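You operate a simulated robot arm through the tools that you are given. There is no shell and no other tool. Be economical: measure what you need, move in short steps, check, and stop when the job is done.

Carry out the task below with a simulated robot arm. There is one attempt and no reset: what you move stays moved.

JOB
Put the glass with the black foot and the blue dish in the blue bowl.
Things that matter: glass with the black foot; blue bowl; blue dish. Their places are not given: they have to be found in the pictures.

Only the result counts: the job must be done as asked and must still hold three seconds after the hand-in. Knocking over, shifting, dropping, spilling or breaking anything else fails it.

ROBOT AND FRAMES
A 7-joint arm with a two-finger parallel gripper, fixed in place. Base frame: the origin is at the foot of the arm, x ahead of it, y to its left, z up; the work surface is at about z = 0. Readings come in cm, degrees, newtons and seconds.
With the tool pointing down near the work surface it reaches from about 22 to 58 cm from the base axis. Its first joint turns from -66.0 to 66.0 degrees. Payload 2.5 kg.
Tool frame: the origin (TCP) lies between the finger pads and is the grasp point; the fingertips stand 2.3 cm ahead of it; z points along the fingers, y is the line along which they close. The gripper opens to 9.4 cm. The fingers are 3.8 cm wide and 1 cm thick; the gripper's body (5.4 by 9.6 cm) begins 3.9 cm behind the TCP.
Orientation is that of the tool frame in the base frame, as a unit quaternion [w, x, y, z]. With the fingers straight down and closing along the base's y, the tool's x points along the base's -x, its y along +y and its z along -z.

CONTROLS
- The arm moves only by the tool jog_arm. Its argument "motion" is a list of rows, each an object (a shift or turn left out is 0, a gripper value left out holds the last) with "claw": the opening, from 0 (shut) to 1 (fully open); "offset": the shift along the tool's x, y, z in cm, a list of three; "angular": the turn, a rotation vector about the tool's x, y, z in degrees, a list of three. In form: [{"claw": claw, "offset": [tx, ty, tz], "angular": [wx, wy, wz]}, ...]. A call has 1 to 12 rows; each row is the pose to reach, as a shift and turn from the pose commanded when the call began, along the tool's axes at that moment. Each row takes 0.2 s and may step no farther than 5 cm and 8.6 degrees from the row before; otherwise, or with a gripper value out of range, the whole call is refused. A pose out of reach is approached as far as the arm can. The call stops where the force on the tool passes 40 N (or 10 N more than at its start, if that is more) or the arm is blocked; 0.2 s more then pass. The fingers move at their own pace (about 10.8 cm/s each) and stop on an object; they squeeze with about 37 N. The grip force told is the motor's: it shows also when the fingers shut on nothing. Time passes only in rows, and 0.2 s behind the last, so rows that repeat a pose let the fingers close. It gives the time, the measured TCP pose, the force on the tool (base axes), the opening and the grip force at its end, in the units of the frame above (readings bear some noise).
- Cameras (640 x 400 px; columns grow to the right, rows downward): "scene" is fixed at [12.9, -40.97, 54.58]; the picture's right is [0.76, -0.65, 0.00], its down [-0.37, -0.42, -0.83] and it looks along [0.54, 0.63, -0.56] (base axes); focal length 214 px, centre (320, 200). "wrist" rides on the gripper at [-3.9, 0, -4.4] in the tool frame; the picture's right is [0.00, -1.00, 0.00], its down [0.97, 0.00, -0.24] and it looks along [0.24, 0.00, 0.97] (tool axes); focal length 218 px, centre (320, 200).
- snapshot(camera): a new picture of that camera. The clock stands still meanwhile.
- locate(camera, pixels): there is no depth. For up to 12 entries [column, row, z] of the newest picture of that camera ("zoom" is the newest enlarged one), the place [x, y] in the base frame at which the ray of that pixel passes the height z, good to about 0.3 cm. The clock stands still meanwhile.
- zoom(camera, box): a new picture of the part [left, top, right, bottom] of that camera's present view, enlarged. The clock stands still meanwhile.
- close_job(): hands the job in; it is judged then, once.

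Keep the steps short. Do not move on a guess: measure, check each grasp and each placing, and mend mistakes. In all there are 60 turns and 20 pictures (those below and enlarged ones count). Leave the gripper open and the arm clear of the work at the hand-in unless told otherwise, and finish with a single line.

The tools are called after "Request:" by a JSON object that holds its "method" and its "body". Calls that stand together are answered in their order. jog_arm: Moves the arm, as the interface text tells. Its arguments: {"type":"object","properties":{"motion":{"type":"array","items":{"type":"object","properties":{"claw":{"type":"number"},"offset":{"type":"array","items":{"type":"number"}},"angular":{"type":"array","items":{"type":"number"}}}}}},"required":["motion"]} The other tools are called the same way: snapshot (camera) takes a picture; locate (camera, pixels) gives the place at which the rays of pixels pass given heights; zoom (camera, box) takes an enlarged picture of a part of a camera's view; close_job () hands the job in.

At the start:

```text
time: 0.0
position: [32.5, -8.24, 39.43]
tool_rot: [0.001, 0.0, 1.0, -0.001]
contact_force: [-0.4, -0.6, 0.3]
opening: 9.42
grip_force: 0.1
```

scene: 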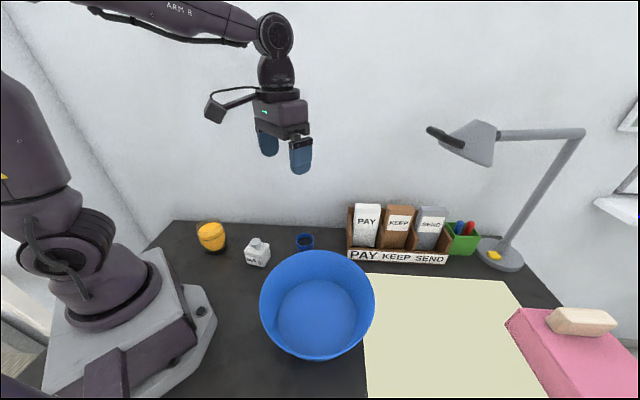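
wrist: 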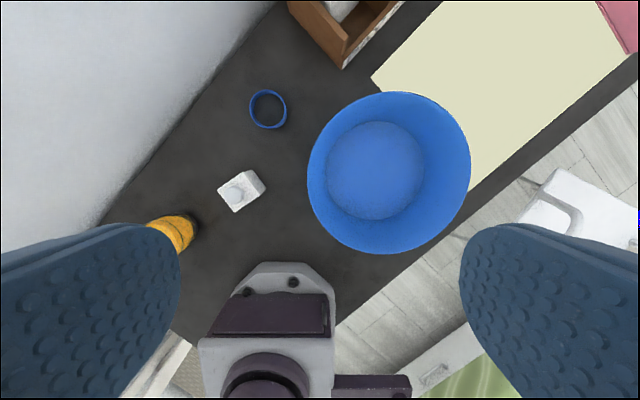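

I see a yellow object, a white bottle, a small blue ring-like dish, and a big blue bowl. I'll zoom in to identify them.

Request:
{"method": "zoom", "body": {"camera": "scene", "box": [180, 200, 340, 300]}}

Request:
{"method": "zoom", "body": {"camera": "wrist", "box": [130, 70, 386, 230]}}

```text
4.00 times, centred on (260, 250) of scene
```

zoom: 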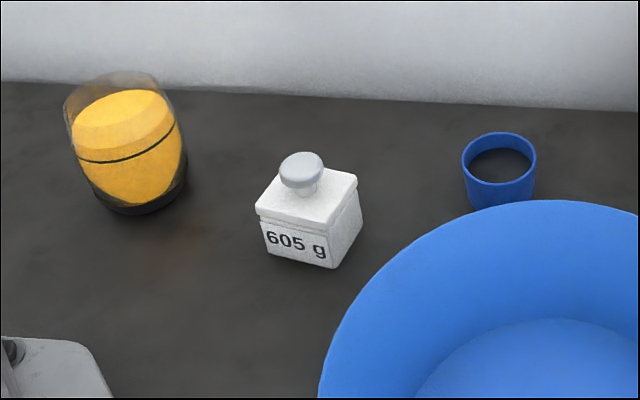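

```text
2.50 times, centred on (258, 150) of wrist
```

zoom: 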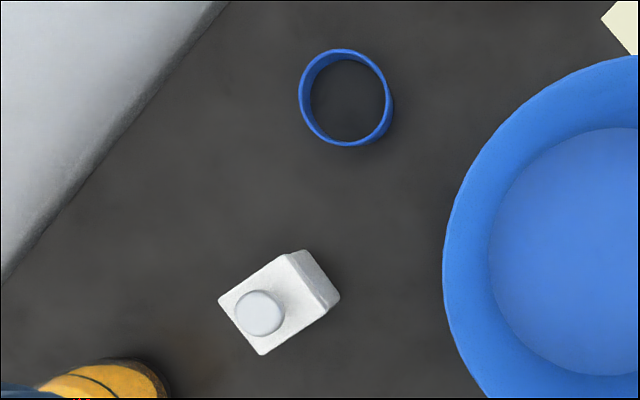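

The yellow-filled clear glass has the black foot; the small blue cup should be the dish. Now I'll locate them.

Request:
{"method": "locate", "body": {"camera": "scene", "pixels": [[212, 250, 0], [197, 232, 5], [226, 232, 5], [211, 222, 8], [305, 250, 0], [305, 241, 3], [295, 239, 4], [314, 239, 4], [260, 300, 10], [375, 300, 10], [318, 250, 10], [315, 320, 1]]}}

Request:
{"method": "locate", "body": {"camera": "wrist", "pixels": [[268, 109, 4], [250, 109, 4], [287, 109, 4], [268, 128, 4], [268, 90, 4], [307, 173, 10], [470, 173, 10], [390, 92, 10], [390, 254, 10], [375, 171, 1], [326, 171, 1], [424, 171, 1]]}}

```text
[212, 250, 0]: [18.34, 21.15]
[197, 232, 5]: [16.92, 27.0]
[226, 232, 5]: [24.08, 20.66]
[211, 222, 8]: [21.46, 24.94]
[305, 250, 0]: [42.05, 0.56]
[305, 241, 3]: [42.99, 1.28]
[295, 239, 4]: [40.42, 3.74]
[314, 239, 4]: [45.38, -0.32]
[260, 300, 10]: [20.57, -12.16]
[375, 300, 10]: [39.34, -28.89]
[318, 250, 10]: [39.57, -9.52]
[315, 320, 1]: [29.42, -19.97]
```

```text
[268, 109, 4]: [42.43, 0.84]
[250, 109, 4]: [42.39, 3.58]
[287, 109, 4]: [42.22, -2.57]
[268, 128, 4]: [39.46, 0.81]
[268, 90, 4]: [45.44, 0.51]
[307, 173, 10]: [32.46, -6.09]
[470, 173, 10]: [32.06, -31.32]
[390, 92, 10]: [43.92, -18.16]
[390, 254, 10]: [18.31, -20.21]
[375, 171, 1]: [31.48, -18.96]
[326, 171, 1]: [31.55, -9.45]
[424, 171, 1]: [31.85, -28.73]
```

The glass is near (20, 23), the dish near (42.4, 0.8), and the bowl is centred near (31, -19.5). Now I'll move high over the glass to look closer.

Request:
{"method": "jog_arm", "body": {"motion": [{"claw": 1, "offset": [1.3, 3.9, 1.5]}, {"offset": [2.6, 7.8, 3]}, {"offset": [3.9, 11.7, 4.5]}, {"offset": [5.2, 15.6, 6]}, {"offset": [6.5, 19.5, 7.5]}, {"offset": [7.8, 23.4, 9]}, {"offset": [9.1, 27.3, 10.5]}, {"offset": [10.4, 31.2, 12]}, {"offset": [10.4, 31.2, 12]}]}}

Request:
{"method": "snapshot", "body": {"camera": "wrist"}}

```text
time: 2.0
position: [21.98, 23.02, 27.59]
tool_rot: [0.0, 0.0, 1.0, 0.0]
contact_force: [0.8, -0.1, 0.4]
opening: 9.41
grip_force: 0.0
```

```text
15 pictures are left
```

wrist: 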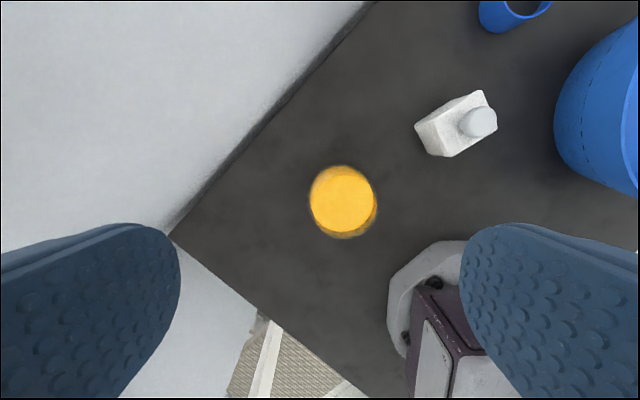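

The glass sits near pixel (342,202). I'll zoom on it and locate it and the wall edge.

Request:
{"method": "zoom", "body": {"camera": "wrist", "box": [262, 150, 422, 250]}}

Request:
{"method": "locate", "body": {"camera": "wrist", "pixels": [[342, 202, 8], [308, 202, 8], [376, 202, 8], [342, 165, 8], [342, 238, 4], [342, 202, 5], [170, 235, 0], [375, 0, 0], [260, 315, 0], [370, 398, 0], [390, 280, 3]]}}

```text
4.00 times, centred on (342, 200) of wrist
```

zoom: 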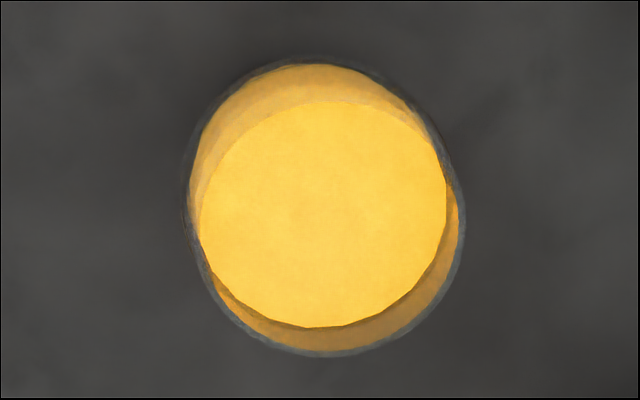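

```text
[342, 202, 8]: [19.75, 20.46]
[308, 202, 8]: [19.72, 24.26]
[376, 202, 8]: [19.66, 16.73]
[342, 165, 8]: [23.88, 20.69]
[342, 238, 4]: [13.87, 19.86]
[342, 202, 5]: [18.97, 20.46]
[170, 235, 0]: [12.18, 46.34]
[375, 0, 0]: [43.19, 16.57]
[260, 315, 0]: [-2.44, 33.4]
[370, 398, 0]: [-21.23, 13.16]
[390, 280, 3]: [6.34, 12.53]
```

I'll triangulate the glass's foot and rim heights from the scene view.

Request:
{"method": "locate", "body": {"camera": "scene", "pixels": [[205, 249, 0], [227, 244, 0], [216.3, 253.8, 0], [195.8, 227, 8], [220, 222.5, 8], [212.5, 217.5, 8], [195.8, 227, 10], [220, 222.5, 10], [212.5, 217.5, 10], [212.5, 217.5, 9], [208, 226, 8], [208, 226, 10]]}}

Request:
{"method": "locate", "body": {"camera": "wrist", "pixels": [[342, 164.5, 0], [342, 164.5, 9], [342, 239, 9], [308, 202, 9], [378, 202, 9], [342, 202, 0], [342, 202, 9], [378, 210, 3]]}}

```text
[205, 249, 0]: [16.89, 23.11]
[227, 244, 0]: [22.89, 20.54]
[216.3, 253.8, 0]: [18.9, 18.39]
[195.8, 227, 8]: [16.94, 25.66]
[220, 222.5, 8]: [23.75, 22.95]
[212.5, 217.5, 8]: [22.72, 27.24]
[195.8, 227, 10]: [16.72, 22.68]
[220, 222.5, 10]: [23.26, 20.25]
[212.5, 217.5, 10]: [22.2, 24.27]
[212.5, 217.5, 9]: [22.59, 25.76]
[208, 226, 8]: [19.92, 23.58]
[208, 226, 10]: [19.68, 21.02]
```

```text
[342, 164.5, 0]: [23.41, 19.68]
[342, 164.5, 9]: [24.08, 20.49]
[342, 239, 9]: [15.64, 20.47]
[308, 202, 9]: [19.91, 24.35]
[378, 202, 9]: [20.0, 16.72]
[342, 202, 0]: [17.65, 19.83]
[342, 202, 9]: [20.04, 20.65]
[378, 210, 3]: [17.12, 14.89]
```

The glass is about 10 cm tall and 8 cm wide, centred near (20, 20.8), and it holds liquid. I'll take the lower dish first, so I'm moving above it at (42.4, 0.8).

Request:
{"method": "jog_arm", "body": {"motion": [{"offset": [-2.9, -3.17, 1.08]}, {"offset": [-5.8, -6.34, 2.16]}, {"offset": [-8.7, -9.5, 3.24]}, {"offset": [-11.6, -12.7, 4.3]}, {"offset": [-14.5, -15.85, 5.4]}, {"offset": [-17.4, -19, 6.5]}, {"offset": [-20.4, -22.2, 7.6]}, {"offset": [-20.4, -22.2, 7.6]}]}}

Request:
{"method": "snapshot", "body": {"camera": "wrist"}}

```text
time: 3.8
position: [42.66, 0.72, 19.81]
tool_rot: [0.0, 0.0, 1.0, 0.0]
contact_force: [0.7, -0.5, 1.0]
opening: 9.41
grip_force: 0.1
```

```text
13 pictures are left
```

wrist: 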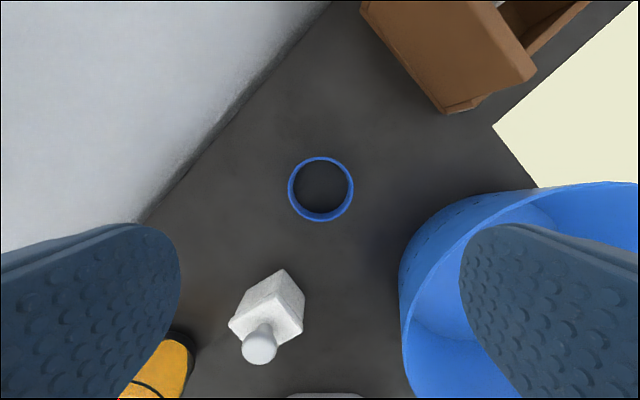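

The dish is centred at pixel column 320, so y is aligned. Next I'll check x, the dish's size, and its height.

Request:
{"method": "locate", "body": {"camera": "wrist", "pixels": [[320, 156, 4], [320, 222, 4], [288, 189, 4], [354, 189, 4], [320, 156, 3], [320, 222, 3], [400, 270, 10], [530, 80, 8], [260, 348, 6], [268, 305, 3]]}}

Request:
{"method": "zoom", "body": {"camera": "scene", "box": [240, 215, 400, 315]}}

```text
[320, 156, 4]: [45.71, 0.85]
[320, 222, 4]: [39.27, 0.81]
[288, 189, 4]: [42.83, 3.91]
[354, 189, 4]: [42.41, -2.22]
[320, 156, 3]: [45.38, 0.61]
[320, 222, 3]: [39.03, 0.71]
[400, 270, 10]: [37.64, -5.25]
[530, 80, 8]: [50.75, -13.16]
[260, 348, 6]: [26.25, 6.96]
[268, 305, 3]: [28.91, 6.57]
```

```text
4.00 times, centred on (320, 265) of scene
```

zoom: 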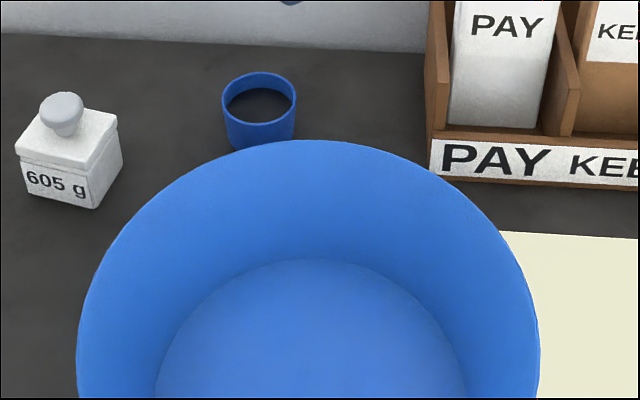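

The dish rim is at about z 4.7, 6.3 cm wide, centred at (42.6, 0.85). I'll go straight down to z about 3, leaving the fingers open.

Request:
{"method": "jog_arm", "body": {"motion": [{"offset": [0, 0.1, 4]}, {"offset": [0, 0.1, 8]}, {"offset": [0, 0.1, 11]}, {"offset": [0, 0.1, 13.5]}, {"offset": [0, 0.1, 15.5]}, {"offset": [0, 0.1, 16.8]}, {"offset": [0, 0.1, 16.8]}]}}

Request:
{"method": "snapshot", "body": {"camera": "wrist"}}

```text
time: 5.4
position: [42.5, 0.88, 3.0]
tool_rot: [0.0, 0.0, 1.0, 0.0]
contact_force: [0.4, 0.2, -0.2]
opening: 9.38
grip_force: 0.0
```

```text
11 pictures are left
```

wrist: 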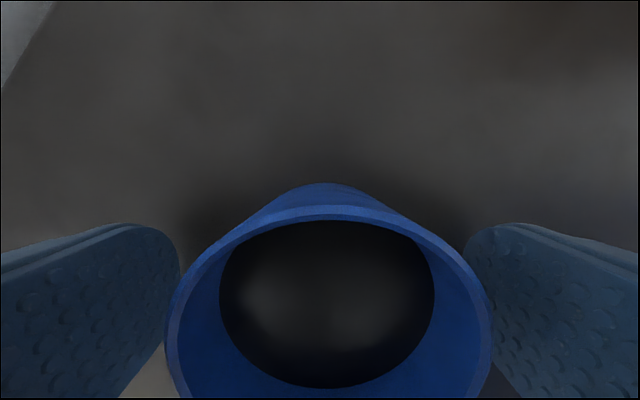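

The dish sits between the fingers. I'll close on it.

Request:
{"method": "jog_arm", "body": {"motion": [{"claw": 0.55}, {"claw": 0.4}, {"claw": 0.4}, {"claw": 0.4}]}}

```text
time: 6.4
position: [42.55, 0.83, 3.17]
tool_rot: [0.001, 0.0, 1.0, 0.0]
contact_force: [-0.8, 0.7, 0.2]
opening: 5.99
grip_force: 36.9
```

It's gripped at 5.99 cm with 37 N. I'll lift it level.

Request:
{"method": "jog_arm", "body": {"motion": [{"offset": [0, 0, -1]}, {"offset": [0, 0, -3]}, {"offset": [0, 0, -5.5]}, {"offset": [0, 0, -8]}, {"offset": [0, 0, -10.5]}, {"offset": [0, 0, -13]}, {"offset": [0, 0, -15.5]}, {"offset": [0, 0, -17]}, {"offset": [0, 0, -17.5]}, {"offset": [0, 0, -17.5]}]}}

Request:
{"method": "snapshot", "body": {"camera": "scene"}}

```text
time: 8.6
position: [42.41, 0.89, 20.55]
tool_rot: [0.0, 0.0, 1.0, -0.001]
contact_force: [-0.2, -1.0, 0.6]
opening: 3.75
grip_force: 0.1
```

```text
10 pictures are left
```

scene: 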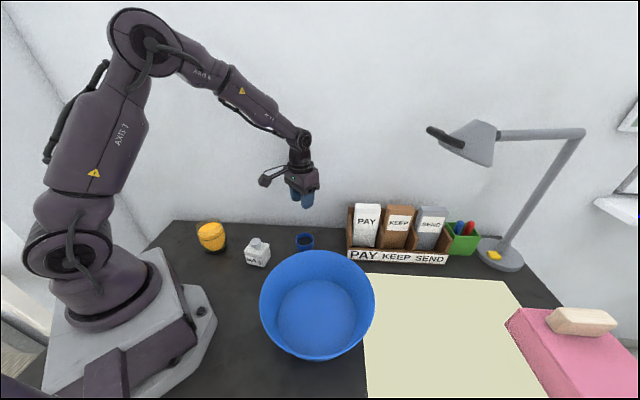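

The fingers came up empty: opening is 3.75 and the dish is still on the desk. I'll look at it to see why.

Request:
{"method": "zoom", "body": {"camera": "scene", "box": [280, 220, 344, 260]}}

Request:
{"method": "zoom", "body": {"camera": "wrist", "box": [240, 140, 400, 240]}}

```text
10.00 times, centred on (312, 240) of scene
```

zoom: 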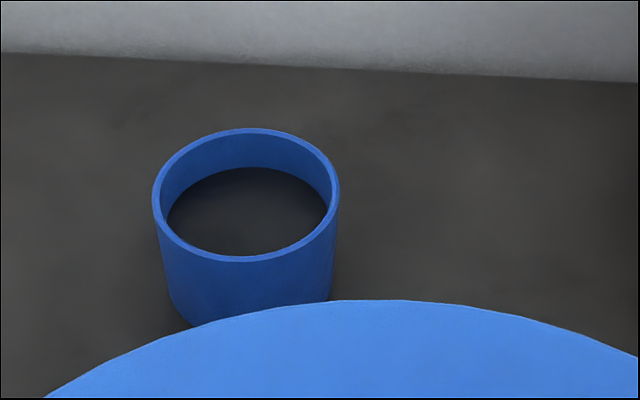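

```text
4.00 times, centred on (320, 190) of wrist
```

zoom: 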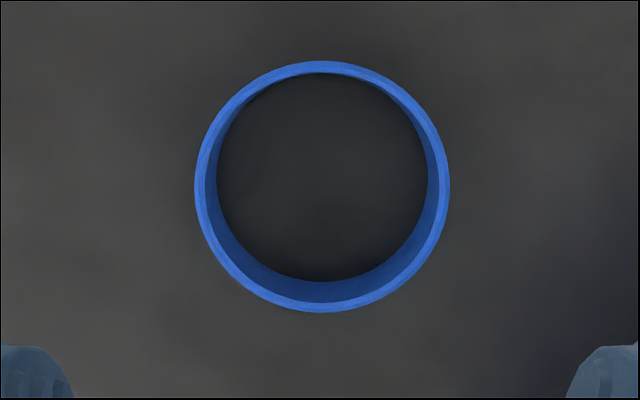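

The dish is upright and hasn't moved. I'll retry with a slightly higher TCP (pads centred on the wall), a full-shut command, and a very slow lift.

Request:
{"method": "jog_arm", "body": {"motion": [{"claw": 1}, {"claw": 1, "offset": [0, 0, 0]}, {"offset": [0, 0, 4]}, {"offset": [0, 0, 8]}, {"offset": [0, 0, 11]}, {"offset": [0, 0, 13.5]}, {"offset": [0, 0, 15.5]}, {"offset": [0, 0, 16.9]}, {"offset": [0, 0, 16.9]}, {"claw": 0, "offset": [0, 0, 16.9]}, {"claw": 0, "offset": [0, 0, 16.9]}, {"claw": 0, "offset": [0, 0, 16.9]}]}}

Request:
{"method": "jog_arm", "body": {"motion": [{"offset": [0, 0, 0]}, {"offset": [0, 0, -0.2]}, {"offset": [0, 0, -0.4]}, {"offset": [0, 0, -0.6]}, {"offset": [0, 0, -0.6]}]}}

```text
time: 11.2
position: [42.47, 0.9, 3.62]
tool_rot: [0.0, -0.001, 1.0, 0.0]
contact_force: [0.0, -0.6, -0.6]
opening: 5.97
grip_force: 37.3
```

```text
time: 12.4
position: [42.47, 0.91, 4.22]
tool_rot: [0.0, 0.0, 1.0, 0.0]
contact_force: [0.7, -0.8, -1.3]
opening: 6.0
grip_force: 36.8
```

Still gripped. I'll raise it a little more and check by picture.

Request:
{"method": "jog_arm", "body": {"motion": [{"offset": [0, 0, -0.4]}, {"offset": [0, 0, -0.8]}, {"offset": [0, 0, -1.2]}, {"offset": [0, 0, -1.2]}]}}

Request:
{"method": "zoom", "body": {"camera": "scene", "box": [264, 200, 360, 260]}}

```text
time: 13.4
position: [42.48, 0.86, 5.52]
tool_rot: [0.0, 0.0, 1.0, 0.0]
contact_force: [0.9, -0.6, -1.1]
opening: 5.98
grip_force: 36.9
```

```text
6.67 times, centred on (312, 230) of scene
```

zoom: 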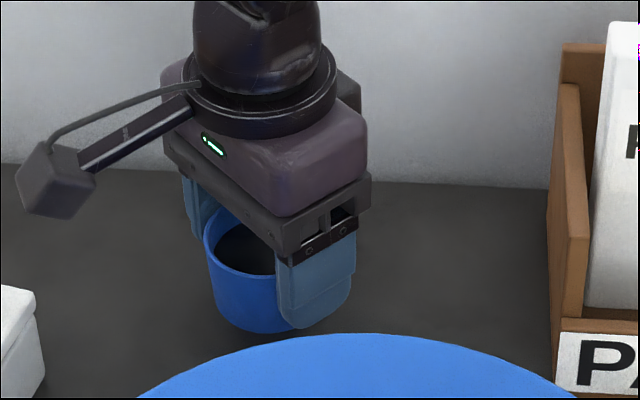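

The dish is off the desk this time. I'll keep lifting gently.

Request:
{"method": "jog_arm", "body": {"motion": [{"offset": [0, 0, -0.5]}, {"offset": [0, 0, -1.2]}, {"offset": [0, 0, -2.2]}, {"offset": [0, 0, -3.2]}, {"offset": [0, 0, -4.2]}, {"offset": [0, 0, -5.2]}, {"offset": [0, 0, -6.2]}, {"offset": [0, 0, -7.2]}, {"offset": [0, 0, -8.2]}, {"offset": [0, 0, -9]}, {"offset": [0, 0, -9.5]}, {"offset": [0, 0, -9.5]}]}}

```text
time: 16.0
position: [42.43, 0.94, 14.95]
tool_rot: [0.0, 0.0, 1.0, 0.0]
contact_force: [-0.4, 0.4, -0.5]
opening: 6.01
grip_force: 36.9
```

Still held. I'll raise it more and start moving toward the bowl.

Request:
{"method": "jog_arm", "body": {"motion": [{"offset": [0, 0, -0.5]}, {"offset": [0, 0, -1.5]}, {"offset": [0, 0, -2.7]}, {"offset": [0, 0, -4]}, {"offset": [0, 0, -5]}, {"offset": [0, 0, -5.5]}, {"offset": [0.6, -0.8, -5.5]}, {"offset": [1.6, -2.1, -5.5]}, {"offset": [2.7, -3.5, -5.5]}, {"offset": [3.8, -4.9, -5.5]}, {"offset": [4.9, -6.3, -5.5]}, {"offset": [5.7, -7.3, -5.5]}]}}

Request:
{"method": "jog_arm", "body": {"motion": [{"offset": [0.7, -0.9, 0]}, {"offset": [1.7, -2.2, 0]}, {"offset": [2.8, -3.6, 0]}, {"offset": [3.9, -5, 0]}, {"offset": [5, -6.4, 0]}, {"offset": [6.1, -7.8, 0]}, {"offset": [7.2, -9.2, 0]}, {"offset": [8.3, -10.6, 0]}, {"offset": [9.3, -11.8, 0]}, {"offset": [10, -12.7, 0]}, {"offset": [10.2, -12.9, 0]}, {"offset": [10.2, -12.9, 0]}]}}

Request:
{"method": "snapshot", "body": {"camera": "wrist"}}

```text
time: 18.6
position: [36.75, -6.48, 20.39]
tool_rot: [0.0, 0.0, 1.0, 0.0]
contact_force: [-1.3, -0.4, -0.6]
opening: 5.99
grip_force: 37.2
```

```text
time: 21.2
position: [26.58, -19.41, 20.43]
tool_rot: [0.0, 0.0, 1.0, 0.0]
contact_force: [-0.3, 0.1, -0.4]
opening: 5.97
grip_force: 37.5
```

```text
6 pictures are left
```

wrist: 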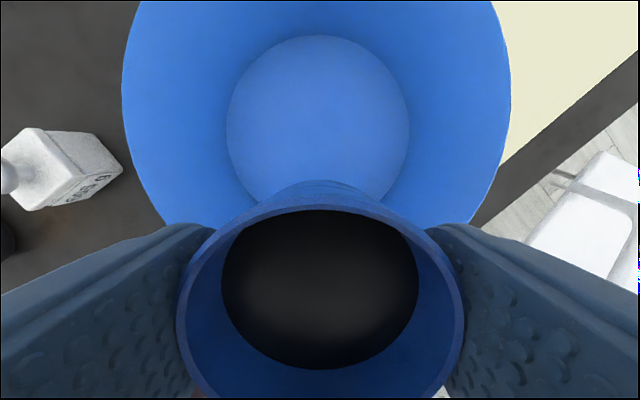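

The dish hangs level over the bowl. I'll measure the bowl's floor and rim from this view.

Request:
{"method": "locate", "body": {"camera": "wrist", "pixels": [[227, 125, 1], [409, 125, 1], [320, 36, 1], [227, 125, 3], [409, 125, 3], [320, 36, 3], [122, 95, 8], [511, 95, 8], [122, 95, 12], [511, 95, 12], [122, 95, 10], [511, 95, 10]]}}

```text
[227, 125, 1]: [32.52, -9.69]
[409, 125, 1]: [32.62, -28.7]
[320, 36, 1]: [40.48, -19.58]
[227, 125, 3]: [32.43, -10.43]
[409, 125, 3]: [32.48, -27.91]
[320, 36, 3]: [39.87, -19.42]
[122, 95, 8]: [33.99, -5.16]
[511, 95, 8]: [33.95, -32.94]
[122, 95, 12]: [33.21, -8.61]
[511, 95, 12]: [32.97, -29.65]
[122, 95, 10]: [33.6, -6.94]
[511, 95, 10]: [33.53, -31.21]
```

The bowl is centred near (31, -19.2), with floor radius about 9.4 at z of about 1 and the rim near z 9. I'll lower the dish at (26, -19.2) to just above the floor.

Request:
{"method": "jog_arm", "body": {"motion": [{"offset": [0.5, 0.2, 0.7]}, {"offset": [0.5, 0.2, 2]}, {"offset": [0.5, 0.2, 3.6]}, {"offset": [0.5, 0.2, 5.2]}, {"offset": [0.5, 0.2, 6.8]}, {"offset": [0.5, 0.2, 8.4]}, {"offset": [0.5, 0.2, 10]}, {"offset": [0.5, 0.2, 11.6]}, {"offset": [0.5, 0.2, 13]}, {"offset": [0.5, 0.2, 14.2]}, {"offset": [0.5, 0.2, 15]}, {"offset": [0.5, 0.2, 15]}]}}

Request:
{"method": "jog_arm", "body": {"motion": [{"offset": [0, 0, 0.15]}, {"offset": [0, 0, 0.3]}, {"offset": [0, 0, 0.45]}, {"offset": [0, 0, 0.6]}, {"offset": [0, 0, 0.6]}]}}

```text
time: 23.8
position: [26.12, -19.08, 5.39]
tool_rot: [0.0, 0.0, 1.0, 0.0]
contact_force: [0.1, 0.1, 0.1]
opening: 6.01
grip_force: 37.2
```

```text
time: 25.0
position: [26.12, -19.0, 4.89]
tool_rot: [0.0, 0.0, 1.0, 0.001]
contact_force: [0.2, 0.3, -0.2]
opening: 5.99
grip_force: 37.2
```

No contact yet, so I'll keep going down in small steps.

Request:
{"method": "jog_arm", "body": {"motion": [{"offset": [0, 0, 0.15]}, {"offset": [0, 0, 0.3]}, {"offset": [0, 0, 0.3]}]}}

Request:
{"method": "jog_arm", "body": {"motion": [{"offset": [0, 0, 0.15]}, {"offset": [0, 0, 0.3]}, {"offset": [0, 0, 0.3]}]}}

```text
time: 25.8
position: [26.08, -19.1, 4.59]
tool_rot: [0.0, 0.0, 1.0, 0.0]
contact_force: [0.5, -0.3, -0.4]
opening: 6.01
grip_force: 37.1
```

```text
time: 26.6
position: [26.12, -19.12, 4.39]
tool_rot: [0.0, 0.0, 1.0, -0.001]
contact_force: [-0.1, -0.2, -1.0]
opening: 6.0
grip_force: 37.1
```

Request:
{"method": "jog_arm", "body": {"motion": [{"offset": [0, 0, 0.15]}, {"offset": [0, 0, 0.3]}, {"offset": [0, 0, 0.3]}]}}

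Request:
{"method": "jog_arm", "body": {"motion": [{"offset": [0, 0, 0.15]}, {"offset": [0, 0, 0.3]}, {"offset": [0, 0, 0.3]}]}}

```text
time: 27.4
position: [26.17, -19.15, 4.04]
tool_rot: [0.0, 0.001, 1.0, 0.0]
contact_force: [-3.9, 4.0, 22.5]
opening: 5.98
grip_force: 37.5
```

```text
time: 28.2
position: [26.22, -19.11, 3.73]
tool_rot: [0.001, -0.001, 1.0, -0.001]
contact_force: [1.7, 2.1, 23.8]
opening: 5.99
grip_force: 37.2
```

The dish touched the floor at z of about 4. I'll ease off slightly and open.

Request:
{"method": "jog_arm", "body": {"motion": [{"claw": 0, "offset": [0, 0, -0.2]}, {"claw": 0.72, "offset": [0, 0, -0.2]}, {"claw": 0.82, "offset": [0, 0, -0.2]}, {"claw": 0.82, "offset": [0, 0, -0.2]}]}}

Request:
{"method": "jog_arm", "body": {"motion": [{"offset": [0, 0, -1]}, {"offset": [0, 0, -3]}, {"offset": [0, 0, -6]}, {"offset": [0, 0, -9.5]}, {"offset": [0, 0, -13]}, {"offset": [0, 0, -17]}, {"offset": [0, 0, -20]}, {"offset": [0, 0, -20]}]}}

Request:
{"method": "snapshot", "body": {"camera": "wrist"}}

```text
time: 29.2
position: [26.13, -19.03, 3.9]
tool_rot: [0.0, -0.001, 1.0, 0.001]
contact_force: [-0.7, -0.3, 0.4]
opening: 7.7
grip_force: 0.0
```

```text
time: 31.0
position: [26.18, -19.0, 23.97]
tool_rot: [0.0, 0.0, 1.0, -0.001]
contact_force: [0.2, 0.0, -0.2]
opening: 7.71
grip_force: 0.0
```

```text
5 pictures are left
```

wrist: 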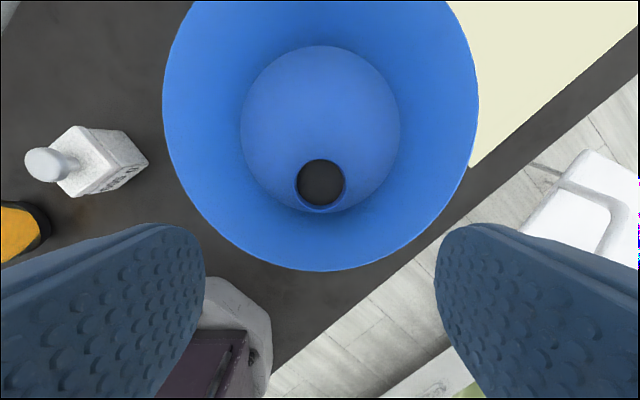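

The dish stands in the bowl. Next, the glass: I'll measure the placing spot and travel back above it at (20, 20.7), with the claw fully open.

Request:
{"method": "locate", "body": {"camera": "wrist", "pixels": [[320, 46, 0.9], [240, 130, 0.9], [400, 130, 0.9], [320, 213, 0.9], [320, 158, 5], [320, 207, 5], [296, 183, 5], [346, 183, 5]]}}

Request:
{"method": "jog_arm", "body": {"motion": [{"claw": 1, "offset": [0, 4.4, 0]}, {"offset": [0, 8.8, 0]}, {"offset": [0, 13.2, 0]}, {"offset": [0, 17.6, 0]}, {"offset": [0, 22, 0]}, {"offset": [1, 26.2, 0]}, {"offset": [2.5, 30.4, 0]}, {"offset": [4, 34.6, 0]}, {"offset": [5.4, 38, 0]}, {"offset": [6.2, 39.7, 0.5]}, {"offset": [6.2, 39.7, 3]}, {"offset": [6.2, 39.7, 3]}]}}

Request:
{"method": "zoom", "body": {"camera": "wrist", "box": [240, 150, 400, 250]}}

```text
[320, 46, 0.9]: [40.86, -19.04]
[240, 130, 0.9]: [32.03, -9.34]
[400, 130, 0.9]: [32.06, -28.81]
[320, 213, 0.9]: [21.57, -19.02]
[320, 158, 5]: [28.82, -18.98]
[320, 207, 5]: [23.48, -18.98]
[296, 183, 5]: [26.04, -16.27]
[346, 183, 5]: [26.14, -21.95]
```

```text
time: 33.6
position: [19.97, 20.7, 20.81]
tool_rot: [0.001, 0.001, 1.0, 0.0]
contact_force: [0.2, 0.1, 0.3]
opening: 9.41
grip_force: 0.0
```

```text
4.00 times, centred on (320, 200) of wrist
```

zoom: 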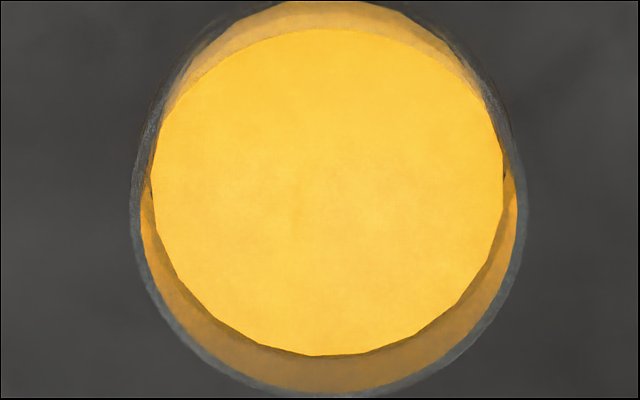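

The glass centre is at (19.9, 20.52). Before descending I'll check its side profile from the scene camera.

Request:
{"method": "zoom", "body": {"camera": "scene", "box": [180, 210, 244, 250]}}

```text
10.00 times, centred on (212, 230) of scene
```

zoom: 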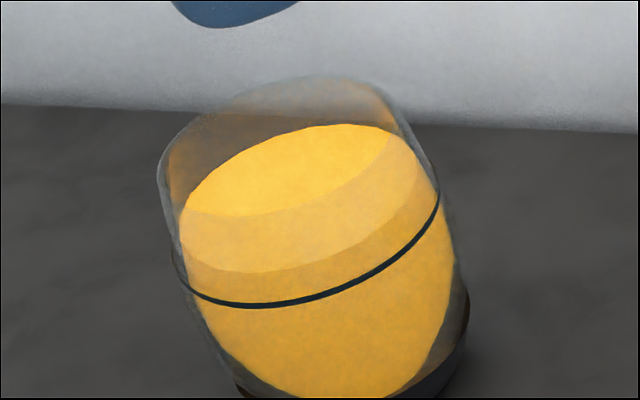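

The glass is slightly barrel-shaped: rim about 7.4 cm, belly about 8, height about 10.3. I'll descend to z about 6.9, keeping the gripper body clear of the rim.

Request:
{"method": "jog_arm", "body": {"motion": [{"offset": [0.05, -0.18, 1]}, {"offset": [0.05, -0.18, 4]}, {"offset": [0.05, -0.18, 7]}, {"offset": [0.05, -0.18, 7]}]}}

Request:
{"method": "jog_arm", "body": {"motion": [{"offset": [0, 0, 1.5]}, {"offset": [0, 0, 3]}, {"offset": [0, 0, 4.5]}, {"offset": [0, 0, 5.5]}, {"offset": [0, 0, 6.3]}, {"offset": [0, 0, 6.8]}, {"offset": [0, 0, 6.8]}]}}

Request:
{"method": "snapshot", "body": {"camera": "wrist"}}

```text
time: 34.6
position: [19.79, 20.41, 13.87]
tool_rot: [0.0, 0.0, 1.0, -0.001]
contact_force: [0.0, -0.2, 0.3]
opening: 9.4
grip_force: 0.1
```

```text
time: 36.2
position: [19.92, 20.36, 7.0]
tool_rot: [0.0, 0.0, 1.0, 0.001]
contact_force: [-0.1, -0.9, -0.2]
opening: 9.39
grip_force: 0.0
```

```text
2 pictures are left
```

wrist: 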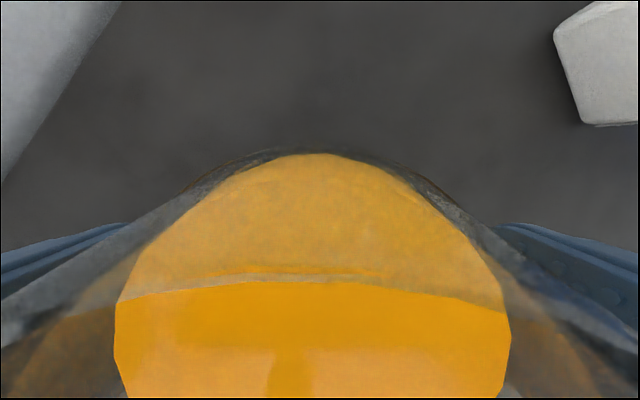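

The glass is between the fingers. I'll close gently.

Request:
{"method": "jog_arm", "body": {"motion": [{"claw": 0.92}, {"claw": 0.88}, {"claw": 0.84}, {"claw": 0.8}, {"claw": 0.75}, {"claw": 0.4}, {"claw": 0}, {"claw": 0}]}}

Request:
{"method": "jog_arm", "body": {"motion": [{"offset": [0, 0, -0.1]}, {"offset": [0, 0, -0.3]}, {"offset": [0, 0, -0.5]}, {"offset": [0, 0, -0.7]}, {"offset": [0, 0, -0.8]}, {"offset": [0, 0, -0.8]}]}}

```text
time: 38.0
position: [19.79, 20.36, 7.01]
tool_rot: [0.0, 0.0, 1.0, 0.0]
contact_force: [-0.3, -0.2, -0.2]
opening: 7.85
grip_force: 36.9
```

```text
time: 39.4
position: [19.73, 20.38, 7.8]
tool_rot: [0.0, 0.0, 1.0, 0.0]
contact_force: [0.1, -0.6, -1.2]
opening: 7.83
grip_force: 36.6
```

The opening is stable at 7.83, so it's not sliding. I'll lift slowly further.

Request:
{"method": "jog_arm", "body": {"motion": [{"offset": [0, 0, -0.3]}, {"offset": [0, 0, -0.7]}, {"offset": [0, 0, -1.2]}, {"offset": [0, 0, -1.8]}, {"offset": [0, 0, -2.4]}, {"offset": [0, 0, -3]}, {"offset": [0, 0, -3.6]}, {"offset": [0, 0, -4.2]}, {"offset": [0, 0, -4.7]}, {"offset": [0, 0, -5]}, {"offset": [0, 0, -5.1]}, {"offset": [0, 0, -5.1]}]}}

```text
time: 42.0
position: [19.76, 20.43, 13.06]
tool_rot: [0.0, 0.001, 1.0, 0.0]
contact_force: [-0.4, 0.0, -2.0]
opening: 7.86
grip_force: 36.8
```

The glass is held. I'll lift it higher, gently.

Request:
{"method": "jog_arm", "body": {"motion": [{"offset": [0, 0, -0.2]}, {"offset": [0, 0, -0.6]}, {"offset": [0, 0, -1.2]}, {"offset": [0, 0, -1.9]}, {"offset": [0, 0, -2.6]}, {"offset": [0, 0, -3.3]}, {"offset": [0, 0, -4]}, {"offset": [0, 0, -4.7]}, {"offset": [0, 0, -5.3]}, {"offset": [0, 0, -5.8]}, {"offset": [0, 0, -6]}, {"offset": [0, 0, -6]}]}}

Request:
{"method": "jog_arm", "body": {"motion": [{"offset": [-0.11, -0.28, 0]}, {"offset": [-0.35, -0.9, 0]}, {"offset": [-0.75, -1.9, 0]}, {"offset": [-1.25, -3.15, 0]}, {"offset": [-1.75, -4.4, 0]}, {"offset": [-2.25, -5.65, 0]}, {"offset": [-2.75, -6.9, 0]}, {"offset": [-3.25, -8.2, 0]}, {"offset": [-3.75, -9.5, 0]}, {"offset": [-4.15, -10.5, 0]}, {"offset": [-4.4, -11.1, 0]}, {"offset": [-4.5, -11.4, 0]}]}}

Request:
{"method": "jog_arm", "body": {"motion": [{"offset": [-0.11, -0.28, 0]}, {"offset": [-0.35, -0.9, 0]}, {"offset": [-0.75, -1.9, 0]}, {"offset": [-1.25, -3.15, 0]}, {"offset": [-1.75, -4.4, 0]}, {"offset": [-2.25, -5.65, 0]}, {"offset": [-2.75, -6.9, 0]}, {"offset": [-3.25, -8.2, 0]}, {"offset": [-3.75, -9.5, 0]}, {"offset": [-4.15, -10.5, 0]}, {"offset": [-4.4, -11.1, 0]}, {"offset": [-4.5, -11.4, 0]}]}}

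```text
time: 44.6
position: [19.86, 20.31, 18.98]
tool_rot: [0.0, 0.0, 1.0, 0.0]
contact_force: [-0.3, 0.2, -1.6]
opening: 7.84
grip_force: 37.2
```

```text
time: 47.2
position: [24.34, 8.98, 18.99]
tool_rot: [0.0, 0.0, 1.0, 0.0]
contact_force: [1.1, 0.3, -1.8]
opening: 7.85
grip_force: 37.2
```

```text
time: 49.8
position: [28.74, -2.48, 18.98]
tool_rot: [0.0, 0.0, 1.0, 0.0]
contact_force: [0.6, 0.0, -1.8]
opening: 7.85
grip_force: 37.0
```

Still steady. I'll continue to above the bowl.

Request:
{"method": "jog_arm", "body": {"motion": [{"offset": [-0.11, -0.28, 0]}, {"offset": [-0.35, -0.9, 0]}, {"offset": [-0.75, -1.9, 0]}, {"offset": [-1.25, -3.15, 0]}, {"offset": [-1.75, -4.4, 0]}, {"offset": [-2.25, -5.65, 0]}, {"offset": [-2.75, -6.9, 0]}, {"offset": [-3.25, -8.2, 0]}, {"offset": [-3.75, -9.5, 0]}, {"offset": [-4.15, -10.5, 0]}, {"offset": [-4.4, -11.1, 0]}, {"offset": [-4.5, -11.4, 0]}]}}

Request:
{"method": "jog_arm", "body": {"motion": [{"offset": [-0.1, -0.2, 0]}, {"offset": [-0.3, -0.7, 0]}, {"offset": [-0.6, -1.4, 0]}, {"offset": [-0.95, -2.3, 0]}, {"offset": [-1.3, -3.2, 0]}, {"offset": [-1.65, -4.1, 0]}, {"offset": [-1.95, -4.75, 0]}, {"offset": [-2.1, -5.1, 0]}, {"offset": [-2.15, -5.2, 0]}, {"offset": [-2.15, -5.2, 0]}]}}

Request:
{"method": "snapshot", "body": {"camera": "scene"}}

```text
time: 52.4
position: [33.29, -13.84, 18.94]
tool_rot: [0.0, 0.001, 1.0, -0.001]
contact_force: [0.0, 0.2, -1.9]
opening: 7.83
grip_force: 37.4
```

```text
time: 54.6
position: [35.45, -19.01, 19.01]
tool_rot: [0.0, 0.0, 1.0, 0.0]
contact_force: [-0.2, -0.2, -1.9]
opening: 7.84
grip_force: 37.2
```

```text
1 pictures are left
```

scene: 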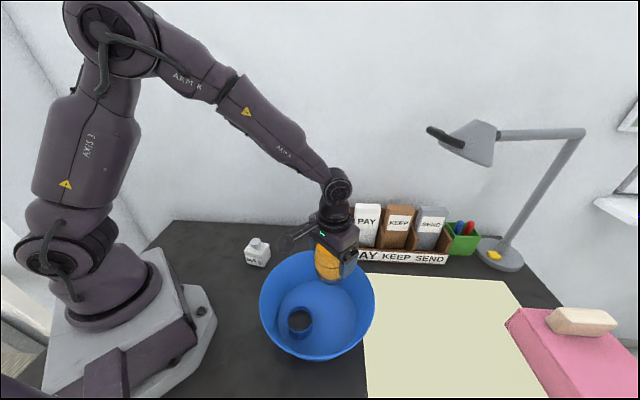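

The glass is upright above the bowl, opposite the dish. I'll lower it slowly.

Request:
{"method": "jog_arm", "body": {"motion": [{"offset": [0, 0, 0.3]}, {"offset": [0, 0, 1]}, {"offset": [0, 0, 2]}, {"offset": [0, 0, 3.2]}, {"offset": [0, 0, 4.4]}, {"offset": [0, 0, 5.6]}, {"offset": [0, 0, 6.8]}, {"offset": [0, 0, 8]}, {"offset": [0, 0, 9.1]}, {"offset": [0, 0, 10]}, {"offset": [0, 0, 10.5]}, {"offset": [0, 0, 10.6]}]}}

Request:
{"method": "jog_arm", "body": {"motion": [{"offset": [0, 0, 0.15]}, {"offset": [0, 0, 0.3]}, {"offset": [0, 0, 0.45]}, {"offset": [0, 0, 0.45]}]}}

Request:
{"method": "jog_arm", "body": {"motion": [{"offset": [0, 0, 0.1]}, {"offset": [0, 0, 0.2]}, {"offset": [0, 0, 0.2]}]}}

```text
time: 57.2
position: [35.51, -19.01, 8.44]
tool_rot: [0.0, 0.0, 1.0, -0.001]
contact_force: [0.8, 0.6, -1.7]
opening: 7.85
grip_force: 37.0
```

```text
time: 58.2
position: [35.5, -18.97, 7.88]
tool_rot: [-0.001, 0.0, 1.0, 0.0]
contact_force: [1.0, 0.5, -2.5]
opening: 7.84
grip_force: 37.4
```

```text
time: 59.0
position: [35.44, -19.13, 7.81]
tool_rot: [0.0, 0.0, 1.0, 0.0]
contact_force: [-0.6, -0.1, -2.1]
opening: 7.84
grip_force: 36.8
```

No contact yet, so I'll use smaller steps.

Request:
{"method": "jog_arm", "body": {"motion": [{"offset": [0, 0, 0.1]}, {"offset": [0, 0, 0.2]}, {"offset": [0, 0, 0.2]}]}}

Request:
{"method": "jog_arm", "body": {"motion": [{"offset": [0, 0, 0.1]}, {"offset": [0, 0, 0.1]}]}}

```text
time: 59.8
position: [35.56, -18.91, 7.63]
tool_rot: [0.0, 0.0, 1.0, 0.0]
contact_force: [-6.2, 4.6, 21.7]
opening: 7.84
grip_force: 37.1
```

```text
time: 60.4
position: [35.59, -19.12, 7.48]
tool_rot: [0.0, 0.0, 1.0, 0.0]
contact_force: [-5.3, 5.3, 28.3]
opening: 7.86
grip_force: 36.5
```

It's on the floor. I'll ease off slightly, open slowly, and rise straight up.

Request:
{"method": "jog_arm", "body": {"motion": [{"claw": 0, "offset": [0, 0, -0.15]}, {"claw": 0.84, "offset": [0, 0, -0.15]}, {"claw": 0.88, "offset": [0, 0, -0.15]}, {"claw": 0.94, "offset": [0, 0, -0.15]}, {"claw": 1, "offset": [0, 0, -0.15]}, {"claw": 1, "offset": [0, 0, -0.15]}]}}

Request:
{"method": "jog_arm", "body": {"motion": [{"offset": [0, 0, -0.7]}, {"offset": [0, 0, -1.7]}, {"offset": [0, 0, -3.2]}, {"offset": [0, 0, -5]}, {"offset": [0, 0, -7.5]}, {"offset": [0, 0, -10.5]}, {"offset": [0, 0, -14]}, {"offset": [0, 0, -18]}, {"offset": [0, 0, -21]}, {"offset": [0, 0, -21]}]}}

Request:
{"method": "snapshot", "body": {"camera": "scene"}}

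```text
time: 61.8
position: [35.49, -18.98, 7.49]
tool_rot: [0.0, -0.001, 1.0, 0.0]
contact_force: [-0.8, 0.8, 0.9]
opening: 9.39
grip_force: 0.0
```

```text
time: 64.0
position: [35.4, -18.93, 28.55]
tool_rot: [0.0, 0.0, 1.0, 0.0]
contact_force: [-0.3, 0.3, 0.7]
opening: 9.39
grip_force: 0.0
```

```text
0 pictures are left
```

scene: 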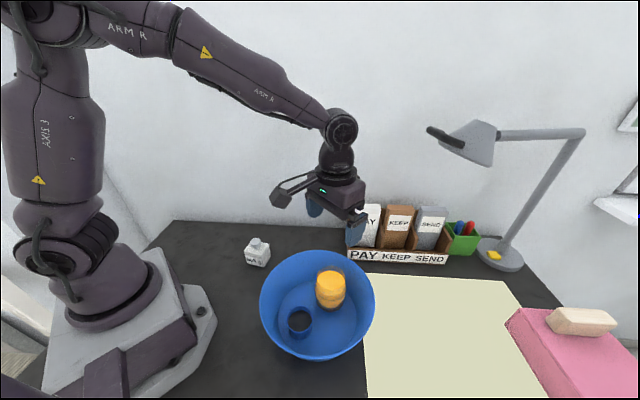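

Glass and dish both stand upright in the bowl, nothing else looks moved, and the gripper is open and clear, so I'll hand in.

Request:
{"method": "close_job", "body": {}}

```text
The job is handed in.
```

The glass with the black foot and the blue dish are both standing upright in the blue bowl, and the job is handed in; the dish slipped out of the grip on the first try but stayed in place and was lifted on the second.
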